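You operate a simulated robot arm through the tools that you are given. There is no shell and no other tool. Be economical: measure what you need, move in short steps, check, and stop when the job is done.

You run a simulated robot arm. Do the job below in one go: nothing can be reset, and whatever is moved stays where it is left.

TASK
Take the coach bolt from the top of the grey-legged table and leave it on the shelf of the maroon stand of the black bench engine. Take the green fuse from the inside of the blue spares tray and leave it on the blue rubber mat. Take the black lead reel and leave it on the small steel tray. Put the box that says "fuses" from the top of the blue-legged table on the cream top of the brown dash and the box labelled "hose clips" on the shelf of the maroon stand of the black bench engine. Put the can marked "GRADE 30" from the top of the blue-legged table on the cream top of the brown dash. Put the bottle marked "de-icer" from the top of the blue-legged table on the base of the green engine stand and the bottle labelled "clutch fluid" on the low shelf of the green trainer. Do these in any order. Set down upright: can, bottle.

It is judged by the outcome, as a careful person would: the job done as asked, and still so three seconds after it is handed in. It fails if anything else is knocked over, pushed out of place, dropped, spilled or broken.

THE ROBOT
A 7-joint arm with a two-finger parallel gripper on a trunk, on a base that drives. Base frame: it is fixed to the floor where the robot stands at the start and does not move with it; the origin is under the middle of the robot, x ahead of it, y to its left, z up. Lengths are in cm, angles in degrees, forces in N, time in s.
With the tool pointing down near the work surface it reaches from about 52 to 96 cm from the robot's upright axis, wherever it stands. Its first joint turns from -166.0 to 166.0 degrees. Places, roughly: base of the green engine stand [230, 280, 10]; black can, pink can, yellow can [650, 375, 100]; black lead reel (6x8x20 cm) [-100, 210, 80]; blue rubber mat [100, -90, 80]; clutch fluid bottle, de-icer bottle, gear oil bott [550, 375, 75]; coach bolt (9x3x3 cm) [70, -10, 80]; cream top of the brown dash (50x16 cm) [476, 112, 104]; green fuse [-75, -25, 75]; green hose clips box, small red box, small yellow  [575, 350, 75]; low shelf of the green trainer (34x22 cm) [488, 102, 20]; shelf of the maroon stand of the black bench engin [248, 68, 70]; small steel tray (16x10x3 cm) [-80, 170, 70]. Payload 3.91 kg.
The TCP is the grasp point between the finger pads, 3 cm short of the fingertips. In the tool frame z runs along the fingers and y along their closing line. The gripper opens to 11 cm. The fingers are 2 cm wide and 1 cm thick; the gripper's body (4.8 by 11.2 cm) begins 5.5 cm behind the TCP.
Orientation is that of the tool frame in the base frame, as a unit quaternion [w, x, y, z]. With the fingers straight down and closing along the base's y, the tool's x points along the base's -x, its y along +y and its z along -z.

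THE INTERFACE
- The arm moves only by the tool nudge_tool. Its argument "rows" is text: rows parted by semicolons, each of 7 numbers parted by spaces: the turn, a rotation vector about the base's x, y, z in degrees, then the shift along the base's x, y, z in cm, then the gripper command, from -1 (fully open) to 1 (shut), values between in proportion. In form: rx ry rz dx dy dz hand; .... A call has 1 to 8 rows; each row shifts and turns the commanded pose from where the row before left it. Each row takes 0.2 s and may step no farther than 5 cm and 8.6 degrees from the row before; otherwise, or with a gripper value out of range, the whole call is refused. A pose out of reach is approached as far as the arm can. The call stops where the force on the tool passes 40 N (or 10 N more than at its start, if that is more) or the arm is blocked; 0.2 s more then pass. Each finger travels about 7.2 cm/s and halts on what it meets, pressing with about 30 N; the grip force reading is that of the motor and also rises with nothing between the fingers. The clock runs only during rows and for 0.2 s after the last one: add rows that do not move to give the fingers time. The reply holds the time, the measured pose of the TCP, the force on the tool along the base axes, the opening and the grip force, in the units named above and with some noise, with the torque about the TCP (base axes, N m) and any sound that the robot's microphone picked up.
- Cameras (640 x 400 px; columns grow to the right, rows downward): "scene" is now at [18.03, -7.1, 128.84]; the picture's right is [-1.00, -0.07, 0.00], its down [-0.06, 0.84, -0.54] and it looks along [0.04, -0.54, -0.84] (base axes); focal length 214 px, centre (320, 200). "wrist" rides on the gripper at [7.2, 1.7, -10.3] in the tool frame; the picture's right is [-0.23, 0.97, 0.00], its down [-0.76, -0.18, -0.62] and it looks along [-0.61, -0.14, 0.78] (tool axes); focal length 222 px, centre (320, 200). There is no depth. A picture from a camera that has moved, and an enlarged one, comes with that camera's place and axes in the base frame and with its lens. The place of the scene camera against the robot may be out by one fixed shift of up to 1.2 cm in any direction.
- get_image(camera): a new picture of that camera. It takes no simulated time.
- raise_lower(by): slides the trunk up (or, below 0, down) by that many cm; the arm and the scene camera ride with it, the base frame stays. It gives what a move gives, with no picture.
- roll_base(legs): drives the robot by 1 to 6 legs, each [ahead, left, turn to the left] in cm, cm and degrees, along the robot's own axes; the way and the turn of a leg run together, so that a leg with both is an arc; at most 150 cm and 180 degrees a leg. The arm and the cameras ride along, it lands a little off, and it stops where it bumps. It gives what a move gives.
- head_to(pan, tilt): turns the head with the scene camera to pan (to the left, within 86 degrees either way) and tilt (down, from -29 to 69), counted from straight ahead of the robot. It gives what a move gives.
- enlarge(camera, box): a new picture of the part [left, top, right, bottom] of that camera's present view, enlarged. It takes no simulated time.
- finish_job(): hands the job in; it is judged then, once.

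Go step by step. Nothing tells you exact positions but the pictures and the camera data: compare them with the known pose of the tool, close in by small moves and look again before you grip or let go. The budget is 483 turns and 228 pictures, counting those below and the enlarged ones. Unless the task says otherwise, let go and move clear before handing in, and close with one line.

The tools are called after "Call:" as a command line: name --argument value ..., lists and objects as JSON in quotes. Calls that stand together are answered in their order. nudge_tool: Moves the arm, as the interface text tells. Its arguments: {"type":"object","properties":{"rows":{"type":"string"}},"required":["rows"]} The other tools are called the same way: raise_lower (by) slides the trunk up or down; roll_base (legs) drives the base; head_to (pan, tilt) turns the head that bears the scene camera; get_image (camera) takes a picture; enlarge (camera, box) takes an enlarged picture of a part of a camera's view; finish_job () hands the job in.

At the start:

```text
t: 0.0
position: [-15.59, -30.26, 102.97]
tool_rot: [0.003, 0.0, 0.998, 0.059]
force: [0.8, -0.5, 0.5]
moment: [-0.01, -0.02, 0.01]
width: 10.98
grasp_force: 0.1
trunk travel left (down, up): [-50.0, 18.2]
robot x, y, heading: [0.05, -0.11, -0.1]
head pan, tilt: [-85.9, 57.1]
```

scene: 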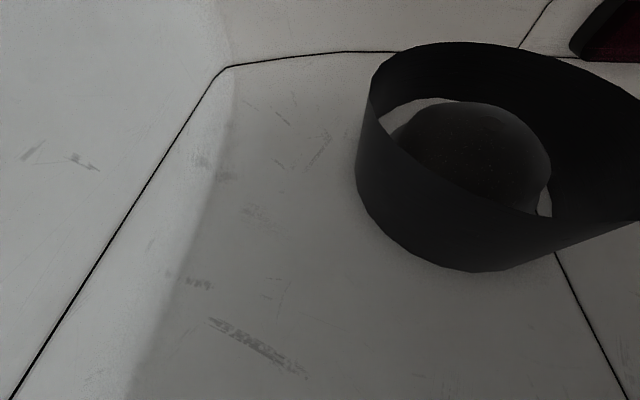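
wrist: 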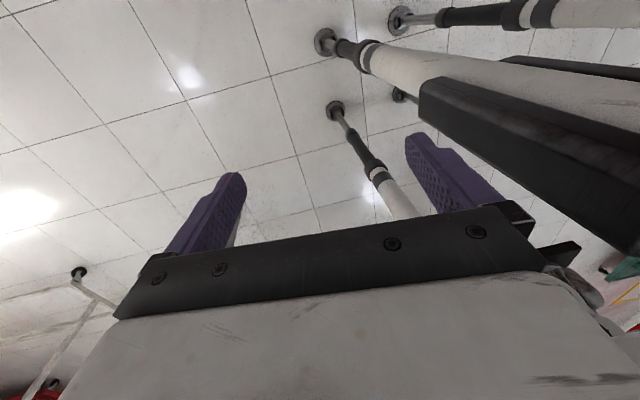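

The scene camera looks at the arm's own link. I'll turn the head to survey the surroundings.

Call:
head_to --pan 0 --tilt 35

Call:
get_image --camera "scene"

Call:
head_to --pan 60 --tilt 20

Call:
get_image --camera "scene"

Call:
head_to --pan -60 --tilt 35

Call:
get_image --camera "scene"

```text
t: 1.6
position: [-15.55, -30.2, 102.78]
tool_rot: [0.003, 0.0, 0.998, 0.061]
force: [-0.7, -1.3, -0.3]
moment: [-0.01, 0.01, -0.02]
width: 11.01
grasp_force: 0.1
trunk travel left (down, up): [-50.0, 18.2]
robot x, y, heading: [-0.17, 0.18, 0.2]
head pan, tilt: [0.0, 35.0]
```

```text
225 pictures are left
camera scene: at [26.35, -0.14, 131.92], right [0.0, -1.0, 0.0], down [-0.57, 0.0, -0.82], along [0.82, 0.0, -0.57], focal length 214 px, centre (320, 200)
```

scene: 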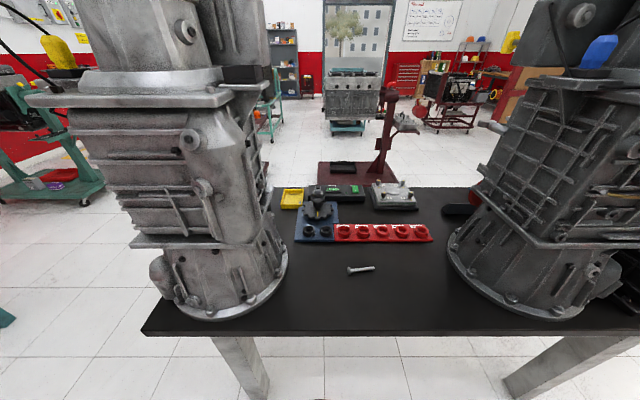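

```text
t: 2.9
position: [-15.66, -30.19, 102.82]
tool_rot: [0.002, 0.0, 0.998, 0.061]
force: [-0.2, 0.2, 0.7]
moment: [0.0, -0.01, 0.03]
width: 11.0
grasp_force: 0.1
trunk travel left (down, up): [-50.0, 18.2]
robot x, y, heading: [0.2, -0.04, -0.0]
head pan, tilt: [60.0, 20.0]
```

```text
224 pictures are left
camera scene: at [22.2, 7.93, 134.31], right [0.87, -0.5, 0.0], down [-0.17, -0.3, -0.94], along [0.47, 0.81, -0.34], focal length 214 px, centre (320, 200)
```

scene: 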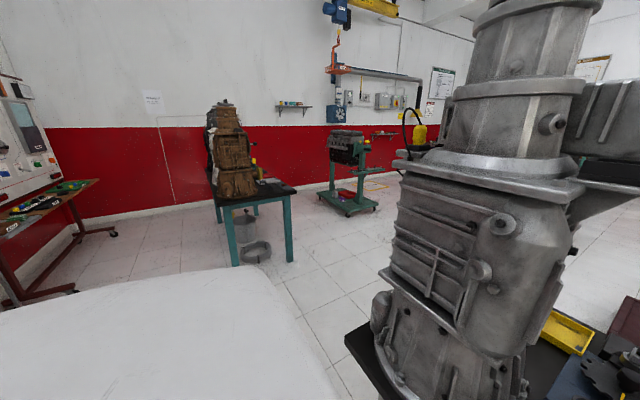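

```text
t: 4.9
position: [-15.71, -30.23, 102.61]
tool_rot: [0.002, 0.0, 0.998, 0.061]
force: [-0.6, 0.6, 0.5]
moment: [-0.03, 0.01, 0.0]
width: 11.02
grasp_force: 0.0
trunk travel left (down, up): [-50.0, 18.2]
robot x, y, heading: [-0.14, 0.09, -0.3]
head pan, tilt: [-60.0, 35.0]
```

```text
223 pictures are left
camera scene: at [21.95, -7.75, 131.93], right [-0.87, -0.5, 0.0], down [-0.29, 0.5, -0.82], along [0.41, -0.71, -0.57], focal length 214 px, centre (320, 200)
```

scene: 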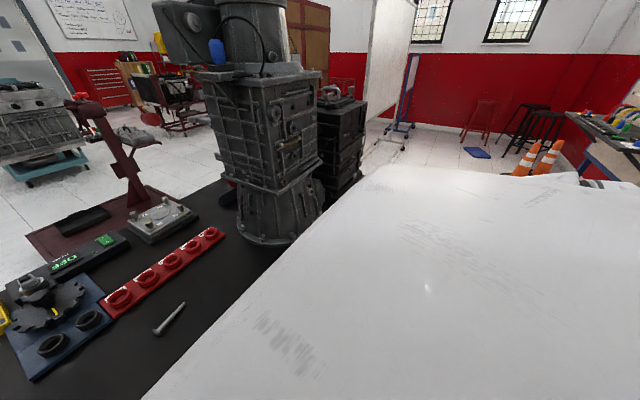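

The bolt lies at about (68,-13) on the table in front, lying along y. First look right behind/around a bit more, then swing the arm to the front between the two gearboxes.

Call:
nudge_tool --rows "-3.5 0 0 4 -2.5 0 -1; -3.5 0 0 4 -2 0 -1; 0 0 0 4.5 -1.5 0 -1; 0 0 0 4.8 -0.5 0 -1; 0 0 0 4.8 0.5 0 -1; 0 0 0 4.8 1 0 -1; 0 0 0 4.5 1.5 0 -1; 0 0 0 4.5 2 0 -1"

Call:
get_image --camera "scene"

```text
t: 6.7
position: [20.29, -31.64, 102.87]
tool_rot: [0.003, 0.001, 1.0, -0.002]
force: [0.7, 0.2, -0.1]
moment: [0.01, 0.01, -0.02]
width: 11.01
grasp_force: 0.0
trunk travel left (down, up): [-50.0, 18.2]
robot x, y, heading: [-0.05, 0.02, -0.0]
head pan, tilt: [-60.0, 35.0]
```

```text
222 pictures are left
camera scene: at [21.98, -7.73, 131.92], right [-0.87, -0.5, 0.0], down [-0.29, 0.5, -0.82], along [0.41, -0.71, -0.57], focal length 214 px, centre (320, 200)
```

scene: 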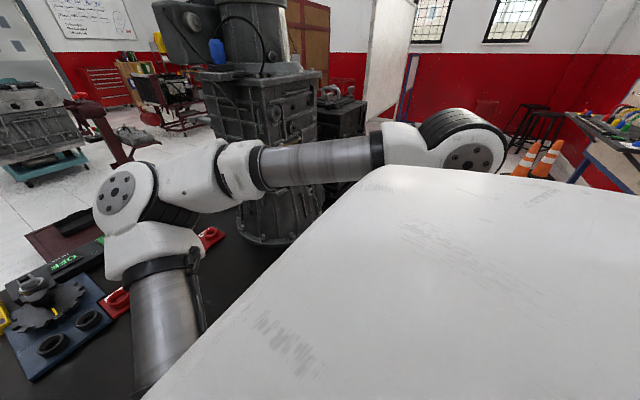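

Call:
nudge_tool --rows "0 0 8 3 4 0 -1; 0 0 8 3 4 0 -1; 0 0 8 3 4 0 -1; 0 0 8 4 3 0 -1; 0 0 8 4 3 0 -1; 0 0 8 4 2 0 -1"

Call:
get_image --camera "scene"

Call:
get_image --camera "wrist"

```text
t: 8.3
position: [37.54, -17.96, 103.27]
tool_rot: [0.029, -0.337, 0.941, 0.004]
force: [0.3, 0.3, -0.6]
moment: [-0.02, 0.01, 0.01]
width: 11.02
grasp_force: 0.1
trunk travel left (down, up): [-50.0, 18.2]
robot x, y, heading: [-0.38, -0.25, -6.8]
head pan, tilt: [-60.0, 35.0]
stopped in row 6: the arm was blocked; the commanded pose is now the measured one
```

```text
221 pictures are left
camera scene: at [18.97, -11.64, 132.0], right [-0.92, -0.39, -0.02], down [-0.21, 0.54, -0.82], along [0.33, -0.75, -0.58], focal length 214 px, centre (320, 200)
```

scene: 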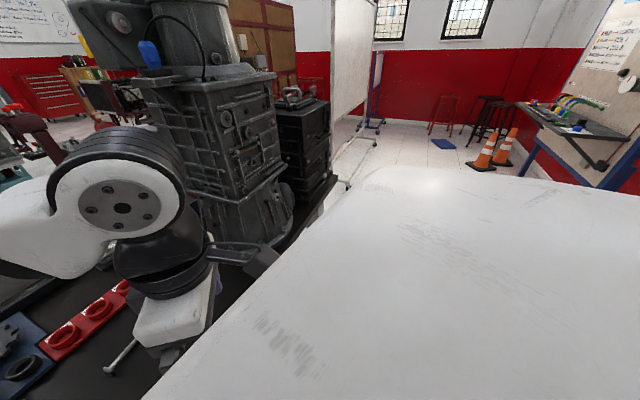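

```text
220 pictures are left
camera wrist: at [30.3, -21.45, 113.18], right [-0.44, 0.9, 0.0], down [0.67, 0.33, 0.67], along [0.6, 0.3, -0.74], focal length 222 px, centre (320, 200)
```

wrist: 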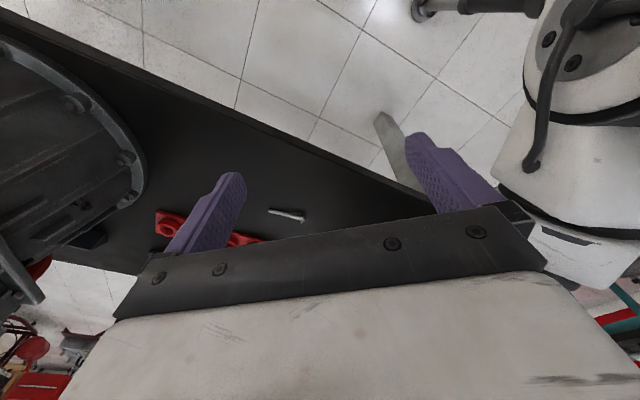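

The elbow seems to have met something and the base turned. I stop and look at the left side before anything else.

Call:
head_to --pan 10 --tilt 25

Call:
get_image --camera "scene"

```text
t: 9.7
position: [37.54, -17.97, 103.48]
tool_rot: [0.026, -0.339, 0.94, 0.004]
force: [-0.2, -0.8, 0.1]
moment: [0.01, -0.01, 0.04]
width: 11.01
grasp_force: 0.0
trunk travel left (down, up): [-50.0, 18.2]
robot x, y, heading: [-0.27, -0.47, -7.0]
head pan, tilt: [10.0, 25.0]
```

```text
219 pictures are left
camera scene: at [24.62, -3.31, 133.88], right [0.06, -1.0, -0.01], down [-0.41, -0.01, -0.91], along [0.91, 0.06, -0.41], focal length 214 px, centre (320, 200)
```

scene: 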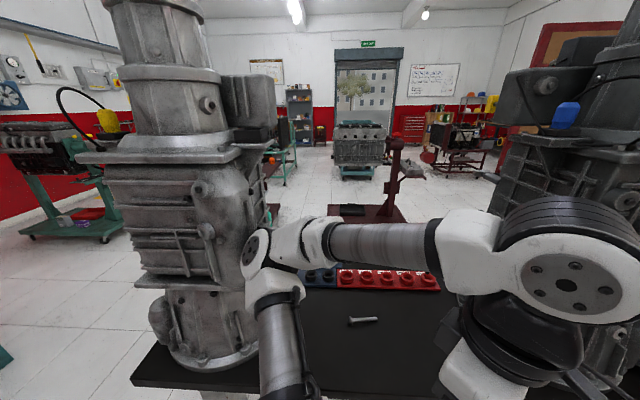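

The elbow touched the left gearbox. I back the arm out the way it came, to the stowed pose.

Call:
nudge_tool --rows "0 0 -8 -4 -3 0 -1; 0 0 -8 -4 -3 0 -1; 0 0 -8 -4 -3.5 0 -1; 0 0 -8 -4 -3.5 0 -1; 0 0 -8 -4.5 -1.5 0 -1; 0 0 0 -4.8 0 0 -1; 0 0 0 -4.8 0 0 -1"

Call:
nudge_tool --rows "0 0 0 -4.8 0.2 0 -1; 0 0 0 -4.8 0.2 0 -1; 0 0 0 -4.8 0.5 0 -1; 0 0 0 -4.8 0.5 0 -1; 0 0 0 -4.8 1 0 -1"

Call:
get_image --camera "scene"

```text
refused: row 3 steps farther than a row can; nothing moved
```

```text
t: 10.5
position: [28.32, -15.41, 103.14]
tool_rot: [0.028, -0.341, 0.94, 0.001]
force: [23.4, -19.4, -3.5]
moment: [1.3, 1.39, 0.11]
width: 9.73
grasp_force: 0.0
trunk travel left (down, up): [-50.0, 18.2]
robot x, y, heading: [0.28, 0.09, -6.3]
head pan, tilt: [10.0, 25.0]
stopped in row 3: the force on the tool passed its limit at 206 N (the readings are from after the stop); the commanded pose is now the measured one
```

```text
218 pictures are left
camera scene: at [26.87, -1.22, 133.59], right [0.07, -1.0, 0.0], down [-0.42, -0.03, -0.91], along [0.9, 0.06, -0.42], focal length 214 px, centre (320, 200)
```

scene: 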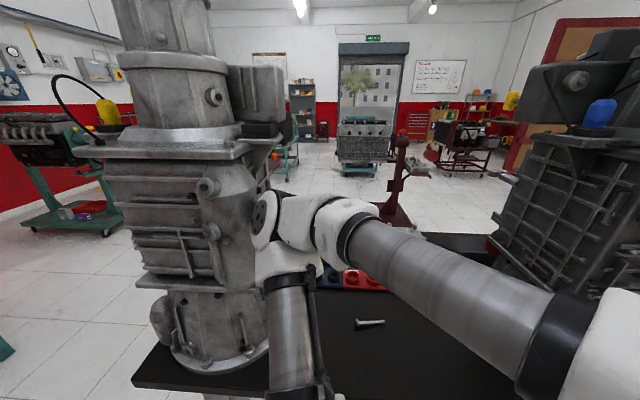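

A refused row set me off on the wrong path; the gripper touched the robot's own trunk. I move away from it toward -y.

Call:
nudge_tool --rows "0 0 0 2 -3 0 -1; 0 0 -8 0 -4.5 0 -1; 0 0 -8 -2 -4.4 0 -1; 0 0 -8 -2 -4 0 -1; 0 0 -8 -4 -2.5 0 -1; 0 0 -8 -4.5 -1 0 -1"

```text
t: 11.9
position: [17.64, -34.81, 103.01]
tool_rot: [0.027, 0.004, 1.0, -0.008]
force: [0.1, -0.2, 0.1]
moment: [0.0, -0.01, 0.01]
width: 10.97
grasp_force: 0.0
trunk travel left (down, up): [-50.0, 18.2]
robot x, y, heading: [0.54, 0.29, -6.1]
head pan, tilt: [10.0, 25.0]
```

Call:
nudge_tool --rows "0 0 0 -4.8 0 0 -1; 0 0 0 -4.8 0 0 -1; 0 0 0 -4.8 0 0 -1; 0 0 0 -4.8 0.5 0 -1; 0 0 0 -4.8 0.5 0 -1; 0 0 0 -4.8 1 0 -1; 0 0 0 -4.5 1.5 0 -1"

Call:
get_image --camera "scene"

```text
t: 13.4
position: [-5.41, -39.83, 103.01]
tool_rot: [0.023, -0.112, 0.993, -0.002]
force: [-1.1, 0.4, 0.3]
moment: [0.03, 0.01, 0.0]
width: 11.03
grasp_force: 0.0
trunk travel left (down, up): [-50.0, 18.2]
robot x, y, heading: [0.23, 0.03, -6.3]
head pan, tilt: [10.0, 25.0]
stopped in row 7: the arm was blocked; the commanded pose is now the measured one
```

```text
217 pictures are left
camera scene: at [26.88, -1.21, 133.5], right [0.07, -1.0, 0.0], down [-0.42, -0.03, -0.91], along [0.9, 0.06, -0.42], focal length 214 px, centre (320, 200)
```

scene: 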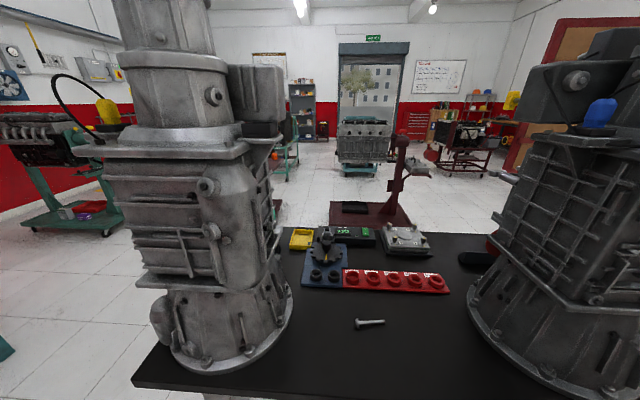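

The gearbox stands where it was. Now I see where the arm is and how much room there is on the right.

Call:
head_to --pan -86 --tilt 30

Call:
get_image --camera "scene"

Call:
get_image --camera "wrist"

Call:
head_to --pan 86 --tilt 30

Call:
get_image --camera "scene"

```text
t: 15.1
position: [-5.35, -39.68, 103.06]
tool_rot: [0.022, -0.111, 0.994, -0.002]
force: [-0.4, 0.0, -0.3]
moment: [0.03, 0.02, 0.0]
width: 11.0
grasp_force: 0.0
trunk travel left (down, up): [-50.0, 18.2]
robot x, y, heading: [0.6, -0.06, -6.2]
head pan, tilt: [-85.9, 30.0]
```

```text
216 pictures are left
camera scene: at [17.36, -10.87, 132.71], right [-1.0, 0.04, 0.0], down [0.02, 0.5, -0.87], along [-0.03, -0.87, -0.5], focal length 214 px, centre (320, 200)
```

scene: 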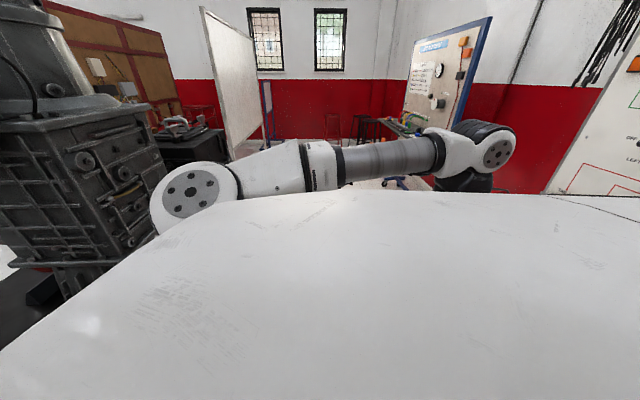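

```text
215 pictures are left
camera wrist: at [-13.27, -39.69, 113.04], right [0.01, 1.0, 0.0], down [0.75, 0.0, 0.66], along [0.66, 0.0, -0.75], focal length 222 px, centre (320, 200)
```

wrist: 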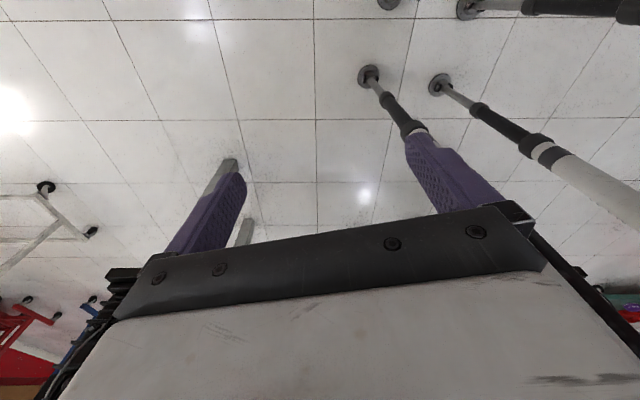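

```text
t: 17.7
position: [-5.26, -39.91, 103.1]
tool_rot: [0.022, -0.112, 0.993, -0.001]
force: [-0.4, -0.2, -0.3]
moment: [0.01, -0.03, -0.01]
width: 11.0
grasp_force: 0.1
trunk travel left (down, up): [-50.0, 18.2]
robot x, y, heading: [0.43, 0.42, -6.1]
head pan, tilt: [85.9, 30.0]
```

```text
214 pictures are left
camera scene: at [19.3, 7.07, 132.71], right [0.98, -0.18, 0.0], down [-0.09, -0.49, -0.87], along [0.15, 0.85, -0.5], focal length 214 px, centre (320, 200)
```

scene: 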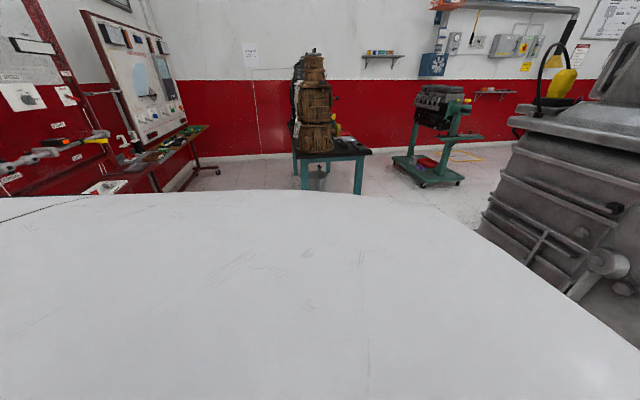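

The white mass is the robot's own torso. I turn right in place in steps to see behind.

Call:
roll_base --legs '[[0, 0, -60]]'

Call:
head_to --pan -50 --tilt 25

Call:
get_image --camera "scene"

Call:
head_to --pan -86 --tilt 30

Call:
get_image --camera "scene"

```text
t: 20.9
position: [-37.31, -14.55, 103.06]
tool_rot: [0.019, 0.405, 0.914, -0.013]
force: [0.3, 0.8, -0.1]
moment: [0.04, 0.01, 0.03]
width: 11.02
grasp_force: 0.1
trunk travel left (down, up): [-50.0, 18.2]
robot x, y, heading: [0.34, 0.15, -66.7]
head pan, tilt: [85.9, 30.0]
```

```text
t: 23.0
position: [-37.35, -14.66, 103.0]
tool_rot: [0.018, 0.404, 0.915, -0.013]
force: [-0.1, -0.4, 0.1]
moment: [0.04, -0.02, -0.03]
width: 10.98
grasp_force: 0.0
trunk travel left (down, up): [-50.0, 18.2]
robot x, y, heading: [0.28, 0.03, -66.7]
head pan, tilt: [-50.0, 25.0]
```

```text
213 pictures are left
camera scene: at [3.38, -23.84, 133.5], right [-0.89, 0.45, 0.0], down [0.19, 0.38, -0.91], along [-0.41, -0.81, -0.42], focal length 214 px, centre (320, 200)
```

scene: 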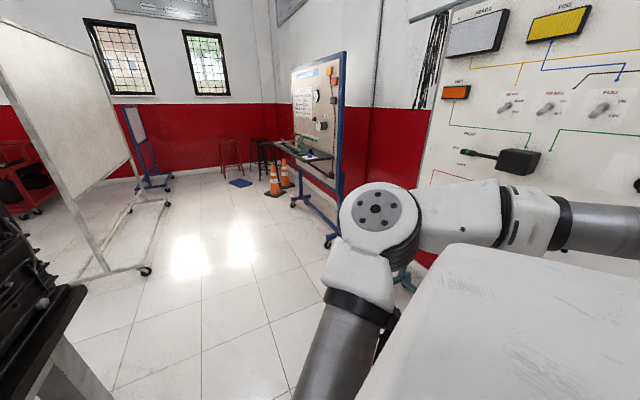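

```text
t: 24.1
position: [-37.27, -14.61, 103.14]
tool_rot: [0.018, 0.403, 0.915, -0.013]
force: [-0.1, 0.1, -1.1]
moment: [0.02, -0.02, 0.0]
width: 10.98
grasp_force: 0.0
trunk travel left (down, up): [-50.0, 18.2]
robot x, y, heading: [0.38, 0.28, -66.7]
head pan, tilt: [-85.9, 30.0]
```

```text
212 pictures are left
camera scene: at [-0.52, -19.77, 132.71], right [-0.46, 0.89, 0.0], down [0.44, 0.23, -0.87], along [-0.77, -0.4, -0.5], focal length 214 px, centre (320, 200)
```

scene: 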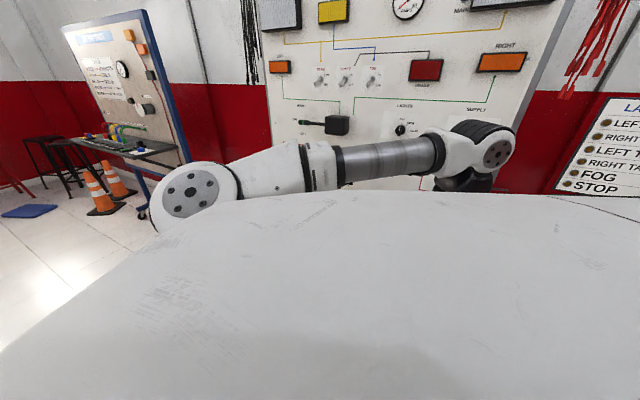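

Free floor lies toward -y. I turn a bit further to face it and unfold the arm there.

Call:
roll_base --legs '[[0, 0, -35]]'

Call:
head_to --pan -40 --tilt 30

Call:
get_image --camera "scene"

```text
t: 26.2
position: [-38.99, 9.88, 103.16]
tool_rot: [0.014, 0.662, 0.749, -0.017]
force: [1.0, 0.8, -0.7]
moment: [0.0, 0.01, 0.02]
width: 11.0
grasp_force: 0.1
trunk travel left (down, up): [-50.0, 18.2]
robot x, y, heading: [0.21, 0.36, -102.0]
head pan, tilt: [-85.9, 30.0]
```

```text
t: 27.3
position: [-39.12, 9.83, 103.03]
tool_rot: [0.014, 0.662, 0.749, -0.018]
force: [-0.8, -0.3, -0.4]
moment: [0.03, -0.01, -0.03]
width: 11.01
grasp_force: 0.0
trunk travel left (down, up): [-50.0, 18.2]
robot x, y, heading: [0.47, 0.49, -102.0]
head pan, tilt: [-40.0, 30.0]
```

```text
211 pictures are left
camera scene: at [-9.92, -22.17, 132.71], right [-0.61, 0.79, 0.0], down [0.39, 0.31, -0.87], along [-0.68, -0.53, -0.5], focal length 214 px, centre (320, 200)
```

scene: 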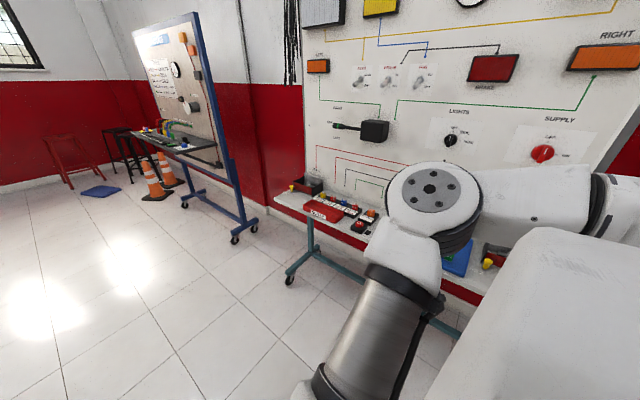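

I turn back slightly to -75°, where the free floor lies on the right-front, then unfold outward.

Call:
roll_base --legs '[[0, 0, 27]]'

Call:
nudge_tool --rows "0 0 0 -1.1 -4.6 0 -1; 0 0 0 -1.1 -4.6 0 -1; 0 0 0 -1.1 -4.6 0 -1; 0 0 0 -1.1 -4.6 0 -1; 0 0 0 -1.1 -4.6 0 -1; 0 0 0 1.8 -3.6 0 -1; 0 0 0 1.8 -3.6 0 -1; 0 0 0 1.8 -3.6 0 -1"

Call:
get_image --camera "scene"

```text
t: 29.1
position: [-38.92, -9.2, 103.07]
tool_rot: [0.016, 0.467, 0.884, -0.014]
force: [-0.2, 0.7, -0.2]
moment: [0.0, 0.02, 0.03]
width: 11.0
grasp_force: 0.0
trunk travel left (down, up): [-50.0, 18.2]
robot x, y, heading: [0.29, 0.49, -74.7]
head pan, tilt: [-40.0, 30.0]
```

```text
t: 30.9
position: [-38.94, -43.09, 102.95]
tool_rot: [0.017, 0.467, 0.884, -0.014]
force: [-0.2, 0.5, 0.0]
moment: [-0.01, 0.03, -0.03]
width: 11.0
grasp_force: 0.1
trunk travel left (down, up): [-50.0, 18.2]
robot x, y, heading: [0.02, 0.26, -74.8]
head pan, tilt: [-40.0, 30.0]
```

```text
210 pictures are left
camera scene: at [1.46, -24.64, 132.7], right [-0.91, 0.42, 0.0], down [0.21, 0.45, -0.87], along [-0.36, -0.79, -0.5], focal length 214 px, centre (320, 200)
```

scene: 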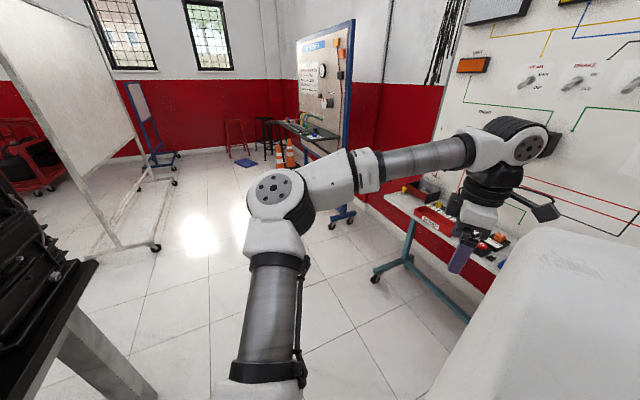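

Call:
nudge_tool --rows "0 0 0 1.8 -4.4 0 -1; 0 0 0 1.8 -4.4 0 -1; 0 0 0 1.8 -4.4 0 -1; 0 0 0 3 -3.8 0 -1; 0 0 0 4 -2.8 0 -1; 0 0 0 4 -2.5 0 -1; 0 0 0 4.5 -1.5 0 -1; 0 0 0 4.5 -1 0 -1"

Call:
get_image --camera "scene"

```text
t: 32.7
position: [-13.54, -67.89, 102.92]
tool_rot: [0.017, 0.468, 0.883, -0.013]
force: [-0.1, 0.7, 0.2]
moment: [0.02, -0.01, -0.01]
width: 11.0
grasp_force: 0.1
trunk travel left (down, up): [-50.0, 18.2]
robot x, y, heading: [0.17, 0.27, -74.8]
head pan, tilt: [-40.0, 30.0]
```

```text
209 pictures are left
camera scene: at [1.48, -24.61, 132.71], right [-0.91, 0.42, 0.0], down [0.21, 0.45, -0.87], along [-0.36, -0.79, -0.5], focal length 214 px, centre (320, 200)
```

scene: 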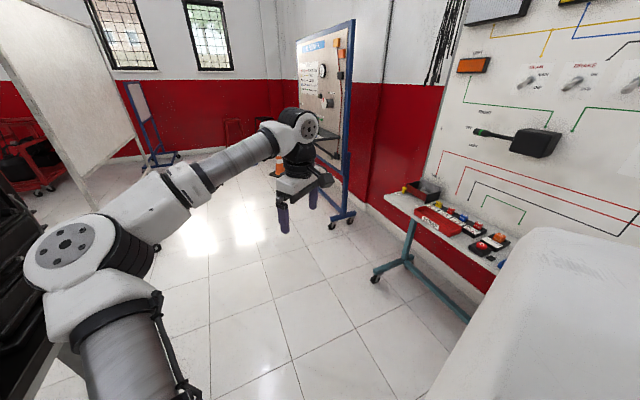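

The arm is out in front now. The fuse tray is nearby on the right, so I do that first: turn toward it and look.

Call:
roll_base --legs '[[0, 0, -45]]'

Call:
head_to --pan -60 --tilt 35

Call:
get_image --camera "scene"

Call:
get_image --camera "wrist"

```text
t: 35.2
position: [-57.66, -38.16, 102.92]
tool_rot: [0.01, 0.77, 0.638, -0.02]
force: [-0.2, 1.1, 0.7]
moment: [0.01, -0.02, 0.0]
width: 10.99
grasp_force: 0.0
trunk travel left (down, up): [-50.0, 18.2]
robot x, y, heading: [0.31, 0.41, -119.8]
head pan, tilt: [-40.0, 30.0]
```

```text
t: 36.1
position: [-57.52, -38.12, 103.08]
tool_rot: [0.01, 0.77, 0.638, -0.02]
force: [0.2, 0.7, -0.5]
moment: [-0.01, 0.02, 0.02]
width: 11.0
grasp_force: 0.1
trunk travel left (down, up): [-50.0, 18.2]
robot x, y, heading: [0.44, -0.03, -119.9]
head pan, tilt: [-60.0, 35.0]
```

```text
208 pictures are left
camera scene: at [-16.46, -14.8, 131.93], right [0.0, 1.0, 0.0], down [0.57, 0.0, -0.82], along [-0.82, 0.0, -0.57], focal length 214 px, centre (320, 200)
```

scene: 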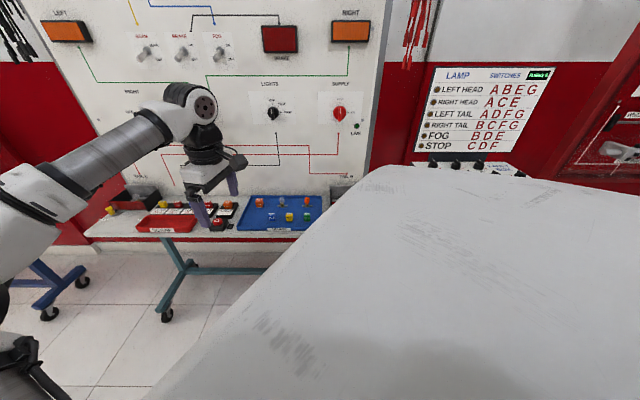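

```text
207 pictures are left
camera wrist: at [-54.38, -30.86, 112.97], right [0.91, -0.4, 0.0], down [-0.3, -0.69, 0.66], along [-0.26, -0.6, -0.75], focal length 222 px, centre (320, 200)
```

wrist: 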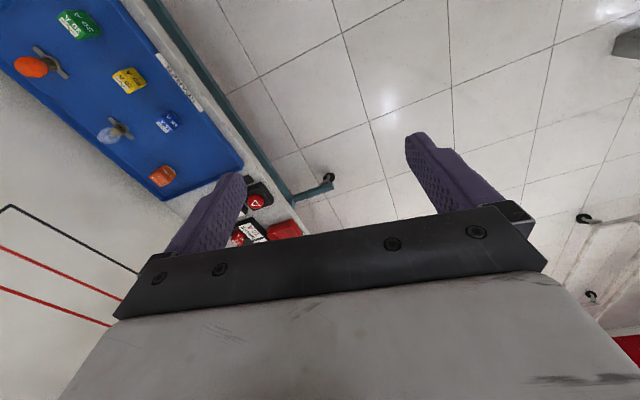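

Call:
enlarge --camera "scene" --box '[200, 170, 360, 270]'

Call:
enlarge --camera "wrist" --box '[0, 0, 320, 200]'

```text
4.00 times, centred on (280, 220) of scene
camera zoom: at [-16.46, -14.8, 131.93], right [0.0, 1.0, 0.0], down [0.57, 0.0, -0.82], along [-0.82, 0.0, -0.57], focal length 858 px, centre (480, 120)
```

zoom: 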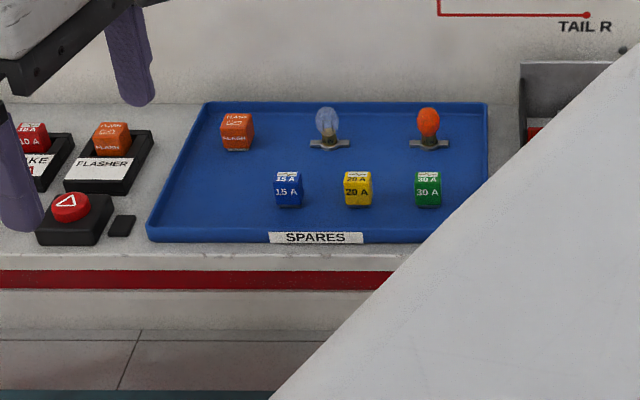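

```text
2.00 times, centred on (160, 100) of wrist
camera zoom: at [-54.38, -30.86, 112.97], right [0.91, -0.4, 0.0], down [-0.3, -0.69, 0.66], along [-0.26, -0.6, -0.75], focal length 444 px, centre (640, 400)
```

zoom: 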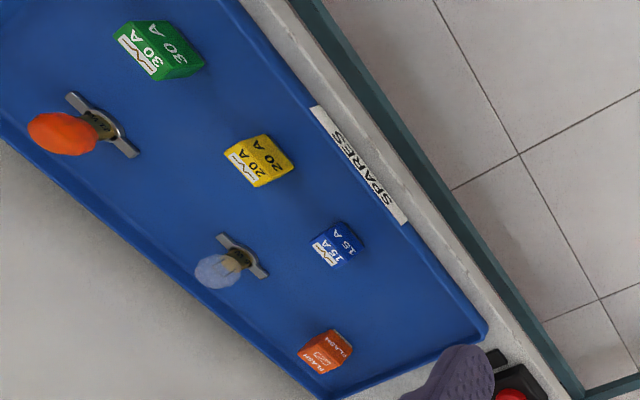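

The green fuse is at about (-83.3,-20.0,76.7). I turn the base to face it squarely.

Call:
roll_base --legs '[[0, 0, -47]]'

Call:
head_to --pan 0 --tilt 35

Call:
get_image --camera "scene"

Call:
get_image --camera "wrist"

```text
t: 38.6
position: [-67.29, 15.97, 102.9]
tool_rot: [0.002, 0.96, 0.28, -0.022]
force: [0.4, 0.4, 0.1]
moment: [0.0, 0.0, -0.02]
width: 11.0
grasp_force: 0.1
trunk travel left (down, up): [-50.0, 18.2]
robot x, y, heading: [0.43, 0.35, -166.6]
head pan, tilt: [-60.0, 35.0]
```

```text
t: 39.9
position: [-67.24, 15.92, 103.09]
tool_rot: [0.002, 0.96, 0.281, -0.022]
force: [-0.4, -0.3, -0.8]
moment: [0.01, -0.02, 0.0]
width: 10.98
grasp_force: 0.0
trunk travel left (down, up): [-50.0, 18.2]
robot x, y, heading: [-0.16, 0.26, -166.3]
head pan, tilt: [0.0, 35.0]
```

```text
204 pictures are left
camera scene: at [-24.3, -6.03, 131.93], right [-0.23, 0.97, 0.0], down [0.56, 0.13, -0.82], along [-0.8, -0.19, -0.57], focal length 214 px, centre (320, 200)
```

scene: 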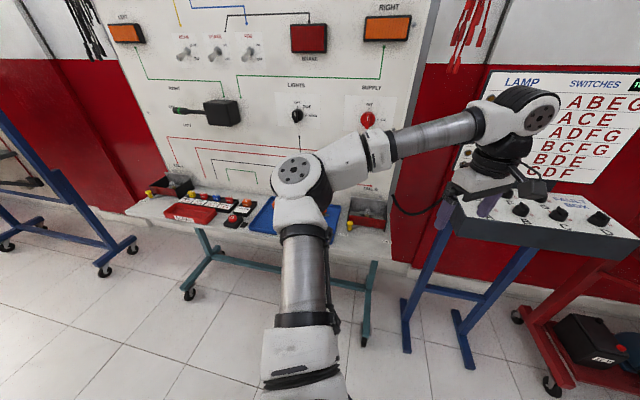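

```text
203 pictures are left
camera wrist: at [-59.83, 18.67, 112.97], right [0.33, -0.94, 0.0], down [-0.71, -0.25, 0.66], along [-0.62, -0.22, -0.75], focal length 222 px, centre (320, 200)
```

wrist: 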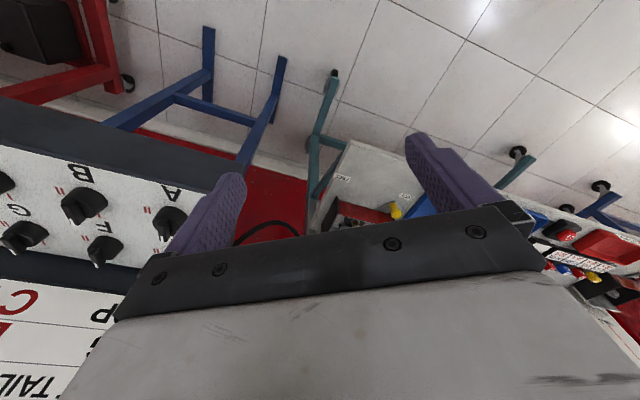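

Call:
nudge_tool --rows "0.7 -2.4 0 -1 -4.8 0 -0.1; 0 0 -6.5 -1 -4.8 0 -0.1; 0 0 -6.5 -1 -4.8 0 -0.1; 0 0 -6.5 -1 -4.8 0 -0.1; 0 0 -6.5 -1 -4.8 0 -0.1; 0 0 -6.5 -1 -4.8 0 -0.1; 0 0 0 -2 -3.6 0 -0.1"

Call:
get_image --camera "scene"

Call:
get_image --camera "wrist"

```text
t: 41.5
position: [-75.28, -16.63, 102.93]
tool_rot: [0.002, 1.0, 0.001, -0.001]
force: [-0.3, -0.1, 0.2]
moment: [0.03, 0.0, -0.04]
width: 6.04
grasp_force: 0.1
trunk travel left (down, up): [-50.0, 18.2]
robot x, y, heading: [0.27, 0.23, -166.4]
head pan, tilt: [0.0, 35.0]
```

```text
202 pictures are left
camera scene: at [-24.31, -6.05, 131.92], right [-0.23, 0.97, 0.0], down [0.56, 0.13, -0.82], along [-0.8, -0.19, -0.57], focal length 214 px, centre (320, 200)
```

scene: 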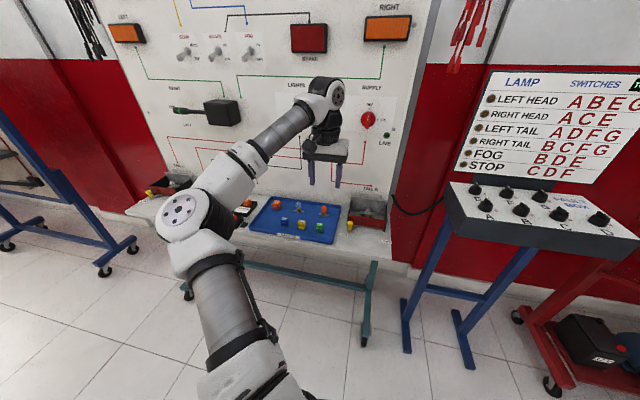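

```text
201 pictures are left
camera wrist: at [-68.14, -18.22, 113.2], right [-0.23, -0.97, 0.0], down [-0.76, 0.18, 0.62], along [-0.61, 0.14, -0.78], focal length 222 px, centre (320, 200)
```

wrist: 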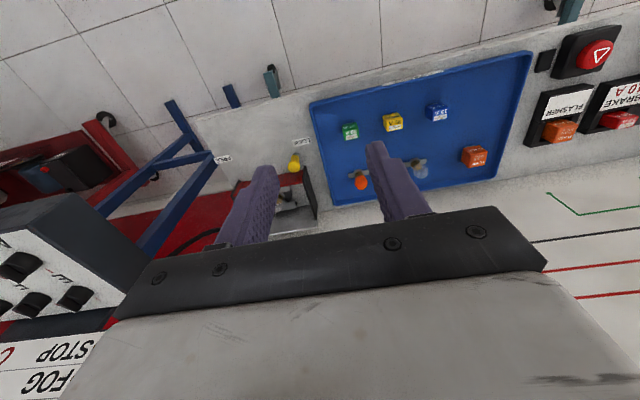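

Call:
nudge_tool --rows "0 0 0 -4 -1.6 0 -0.1; 0 0 0 -4 -1.6 0 -0.1; 0 0 0 0 0 -5 -0.1; 0 0 0 0 0 -5 -0.1; 0 0 0 0 0 -5 -0.1; 0 0 0 0 0 -3 -0.1"

Call:
get_image --camera "wrist"

Call:
enlarge --camera "scene" --box '[240, 150, 400, 250]'

```text
t: 42.9
position: [-83.34, -19.61, 85.03]
tool_rot: [0.002, 1.0, 0.001, -0.001]
force: [0.4, 0.1, -0.8]
moment: [0.04, 0.01, -0.02]
width: 6.04
grasp_force: 0.1
trunk travel left (down, up): [-50.0, 18.2]
robot x, y, heading: [0.5, 0.2, -166.8]
head pan, tilt: [0.0, 35.0]
```

```text
200 pictures are left
camera wrist: at [-76.01, -21.26, 95.24], right [-0.23, -0.97, 0.0], down [-0.76, 0.18, 0.62], along [-0.61, 0.14, -0.78], focal length 222 px, centre (320, 200)
```

wrist: 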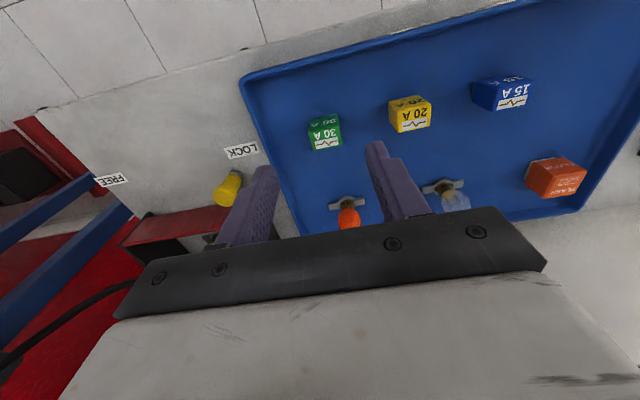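

```text
4.00 times, centred on (320, 200) of scene
camera zoom: at [-24.32, -6.04, 131.93], right [-0.23, 0.97, 0.0], down [0.56, 0.13, -0.82], along [-0.8, -0.19, -0.57], focal length 858 px, centre (320, 200)
```

zoom: 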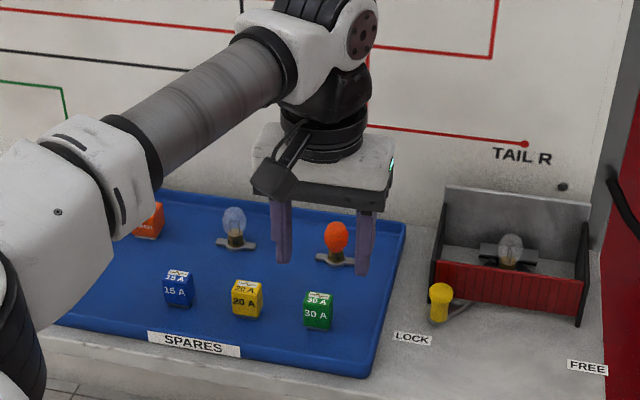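

Call:
nudge_tool --rows "0 0 0 0 -0.3 -3 -0.1; 0 0 0 0 0 -3.1 -0.1"

Call:
get_image --camera "wrist"

Call:
enlarge --camera "scene" --box '[260, 180, 380, 255]'

```text
t: 43.5
position: [-83.22, -19.95, 78.9]
tool_rot: [0.002, 1.0, 0.002, 0.0]
force: [-0.1, 0.2, -0.2]
moment: [0.0, 0.0, 0.01]
width: 6.06
grasp_force: 0.0
trunk travel left (down, up): [-50.0, 18.2]
robot x, y, heading: [0.25, 0.08, -166.5]
head pan, tilt: [0.0, 35.0]
```

```text
198 pictures are left
camera wrist: at [-75.92, -21.47, 89.12], right [-0.22, -0.97, 0.0], down [-0.76, 0.18, 0.62], along [-0.61, 0.14, -0.78], focal length 222 px, centre (320, 200)
```

wrist: 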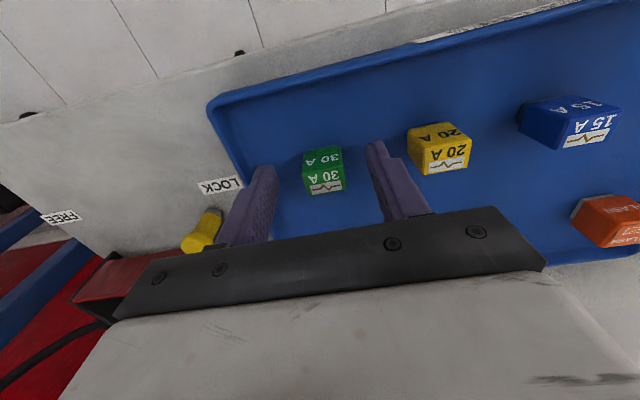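

```text
5.33 times, centred on (320, 218) of scene
camera zoom: at [-24.32, -6.04, 131.92], right [-0.23, 0.97, 0.0], down [0.56, 0.13, -0.82], along [-0.8, -0.19, -0.57], focal length 1144 px, centre (320, 107)
```

zoom: 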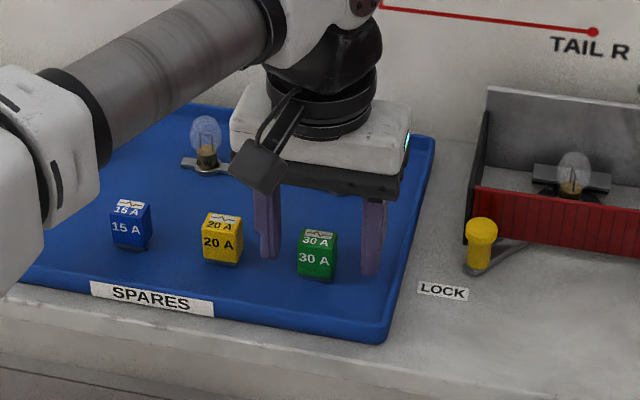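

Call:
nudge_tool --rows "0 0 0 0 0 0 1; 0 0 0 0 0 0 1; 0 0 0 0 0 0 1; 0 0 0 0 0 2 1; 0 0 0 0 0 4 1"

Call:
get_image --camera "wrist"

```text
t: 44.7
position: [-83.19, -19.82, 84.88]
tool_rot: [0.002, 1.0, 0.001, -0.002]
force: [0.3, 0.4, 0.0]
moment: [0.01, -0.02, -0.01]
width: 2.46
grasp_force: 29.6
trunk travel left (down, up): [-50.0, 18.2]
robot x, y, heading: [0.11, -0.28, -166.5]
head pan, tilt: [0.0, 35.0]
```

```text
196 pictures are left
camera wrist: at [-75.92, -21.44, 95.23], right [-0.23, -0.97, 0.0], down [-0.76, 0.18, 0.62], along [-0.61, 0.14, -0.78], focal length 222 px, centre (320, 200)
```

wrist: 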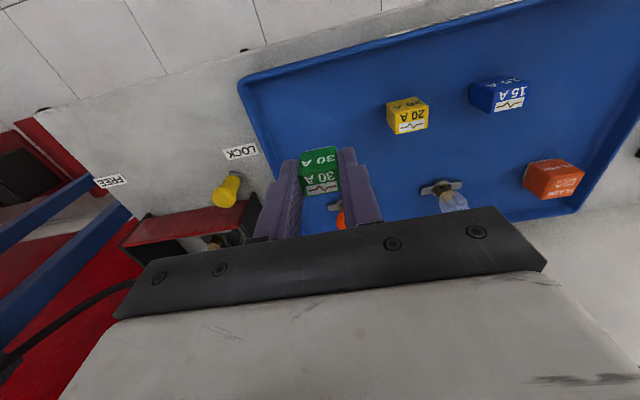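

The fuse is gripped. I lift, retract, and turn toward the right end of the front table to find the blue mat.

Call:
nudge_tool --rows "0 0 0 0 0 5 1; 0 0 0 0 0 5 1; 0 0 0 2 0 4.5 1; 0 0 0 4.5 1 2 1; 0 0 0 4.5 1 1 1; 0 0 0 4.5 1 0 1; 0 0 0 4.5 1 0 1"

Call:
roll_base --legs '[[0, 0, 70]]'

Call:
head_to --pan 40 --tilt 30

Call:
get_image --camera "scene"

```text
refused: row 4 steps farther than a row can; nothing moved
```

```text
t: 48.2
position: [-10.11, -85.11, 84.97]
tool_rot: [0.001, 0.821, 0.571, -0.001]
force: [0.1, 0.3, -0.3]
moment: [-0.02, -0.03, 0.01]
width: 2.48
grasp_force: 30.1
trunk travel left (down, up): [-50.0, 18.2]
robot x, y, heading: [0.16, 0.1, -97.0]
head pan, tilt: [0.0, 35.0]
```

```text
t: 49.3
position: [-10.2, -85.09, 84.93]
tool_rot: [0.002, 0.821, 0.571, 0.0]
force: [1.0, 0.1, 0.1]
moment: [0.01, 0.0, -0.05]
width: 2.43
grasp_force: 29.9
trunk travel left (down, up): [-50.0, 18.2]
robot x, y, heading: [0.45, -0.19, -97.0]
head pan, tilt: [40.0, 30.0]
```

```text
195 pictures are left
camera scene: at [3.67, -24.46, 132.7], right [-0.84, -0.55, 0.0], down [-0.27, 0.42, -0.87], along [0.47, -0.73, -0.5], focal length 214 px, centre (320, 200)
```

scene: 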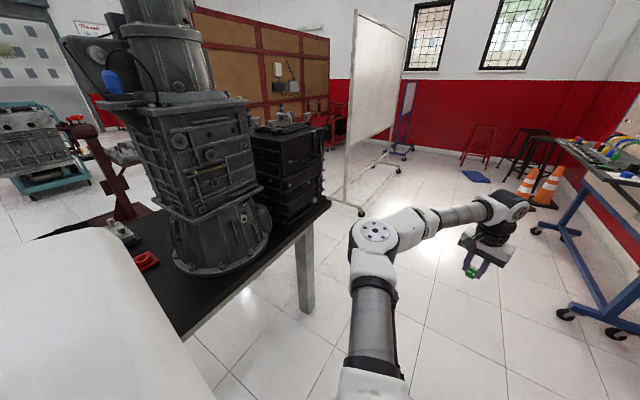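

The lift was refused (step length), so the turn swept at lower height than planned; I check that nothing on the shelf was touched.

Call:
head_to --pan -60 --tilt 30

Call:
get_image --camera "scene"

Call:
nudge_tool --rows "0 0 0 0 0 5 1; 0 0 0 0 0 5 1; 0 0 0 0 0 5 1; 0 0 0 0 3 3.5 1; 0 0 0 0 4.5 0 1; 0 0 0 0 4.5 0 1; 0 0 0 0 4.5 0 1"

```text
t: 51.1
position: [-10.18, -85.05, 84.81]
tool_rot: [0.002, 0.82, 0.572, 0.001]
force: [0.3, 0.3, -0.3]
moment: [-0.02, -0.01, 0.04]
width: 2.47
grasp_force: 30.5
trunk travel left (down, up): [-50.0, 18.2]
robot x, y, heading: [0.29, 0.26, -97.1]
head pan, tilt: [-60.0, 30.0]
```

```text
194 pictures are left
camera scene: at [-9.58, -20.42, 132.7], right [-0.39, 0.92, 0.0], down [0.46, 0.2, -0.87], along [-0.8, -0.34, -0.5], focal length 214 px, centre (320, 200)
```

scene: 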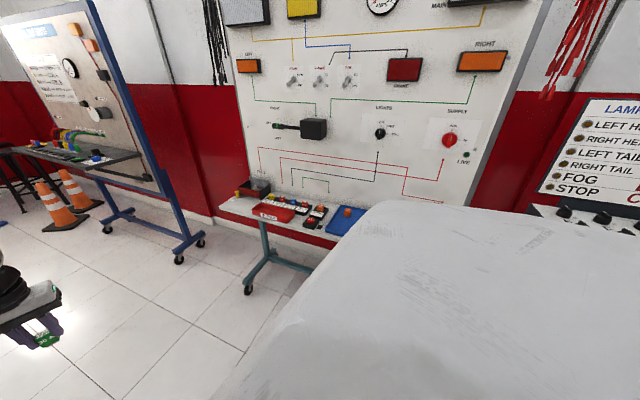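

```text
t: 52.7
position: [-10.14, -68.37, 103.37]
tool_rot: [0.001, 0.821, 0.572, 0.0]
force: [-0.6, -0.3, -0.2]
moment: [0.02, -0.02, 0.03]
width: 2.45
grasp_force: 29.7
trunk travel left (down, up): [-50.0, 18.2]
robot x, y, heading: [0.52, -0.02, -96.7]
head pan, tilt: [-60.0, 30.0]
```

The shelf looks untouched. Now I drive ahead past the table's right end to look for the mat.

Call:
roll_base --legs '[[110, 0, 0]]'

Call:
head_to --pan 80 --tilt 25

Call:
get_image --camera "scene"

```text
t: 58.3
position: [-22.23, -178.36, 103.39]
tool_rot: [0.003, 0.818, 0.576, 0.0]
force: [-0.2, 0.4, -0.5]
moment: [0.02, 0.0, -0.02]
width: 2.45
grasp_force: 29.9
trunk travel left (down, up): [-50.0, 18.2]
robot x, y, heading: [-12.47, -109.61, -96.2]
head pan, tilt: [-60.0, 30.0]
```

```text
t: 60.6
position: [-22.28, -178.27, 103.4]
tool_rot: [0.001, 0.818, 0.576, 0.0]
force: [0.0, 0.5, 0.1]
moment: [0.02, -0.02, -0.02]
width: 2.45
grasp_force: 30.0
trunk travel left (down, up): [-50.0, 18.2]
robot x, y, heading: [-12.39, -109.65, -96.5]
head pan, tilt: [80.0, 25.0]
```

```text
193 pictures are left
camera scene: at [-5.0, -129.29, 133.5], right [-0.28, -0.96, 0.0], down [-0.41, 0.12, -0.91], along [0.87, -0.26, -0.42], focal length 214 px, centre (320, 200)
```

scene: 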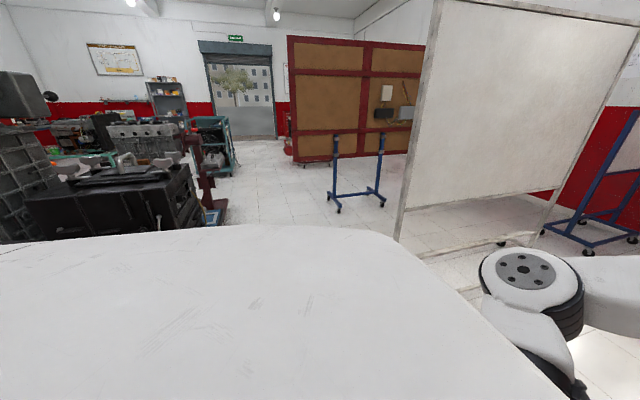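

Call:
roll_base --legs '[[70, 0, 0]]'

Call:
get_image --camera "scene"

```text
t: 64.4
position: [-30.35, -247.94, 103.44]
tool_rot: [0.002, 0.819, 0.574, 0.0]
force: [-0.5, -0.9, -0.5]
moment: [-0.03, 0.03, 0.04]
width: 2.46
grasp_force: 30.1
trunk travel left (down, up): [-50.0, 18.2]
robot x, y, heading: [-20.42, -179.44, -96.6]
head pan, tilt: [80.0, 25.0]
```

```text
192 pictures are left
camera scene: at [-12.92, -198.91, 133.5], right [-0.28, -0.96, 0.0], down [-0.41, 0.12, -0.91], along [0.87, -0.26, -0.42], focal length 214 px, centre (320, 200)
```

scene: 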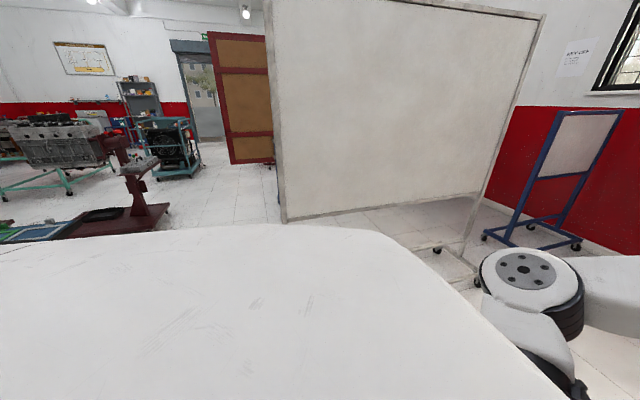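

The mat shows beyond the table's right end near (105,-98). I turn to +x, step left a little and drive in between table and whiteboard.

Call:
roll_base --legs '[[0, 0, 97], [0, 17, 0]]'

Call:
head_to --pan 0 --tilt 25

Call:
get_image --camera "scene"

```text
t: 70.6
position: [48.95, -164.09, 103.38]
tool_rot: [0.001, 0.116, 0.993, 0.002]
force: [0.2, 0.8, -0.7]
moment: [-0.04, -0.02, -0.01]
width: 2.41
grasp_force: 30.2
trunk travel left (down, up): [-50.0, 18.2]
robot x, y, heading: [-20.44, -162.02, 0.4]
head pan, tilt: [80.0, 25.0]
```

```text
t: 72.1
position: [48.98, -164.16, 103.37]
tool_rot: [0.0, 0.116, 0.993, 0.002]
force: [0.7, -0.8, -1.1]
moment: [-0.01, 0.01, 0.01]
width: 2.46
grasp_force: 30.3
trunk travel left (down, up): [-50.0, 18.2]
robot x, y, heading: [-20.18, -162.04, 0.2]
head pan, tilt: [0.0, 25.0]
```

```text
191 pictures are left
camera scene: at [6.37, -162.32, 133.5], right [0.0, -1.0, 0.0], down [-0.42, 0.0, -0.91], along [0.91, 0.0, -0.42], focal length 214 px, centre (320, 200)
```

scene: 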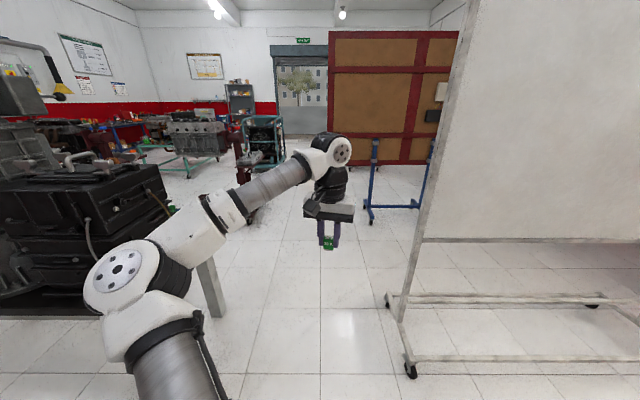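

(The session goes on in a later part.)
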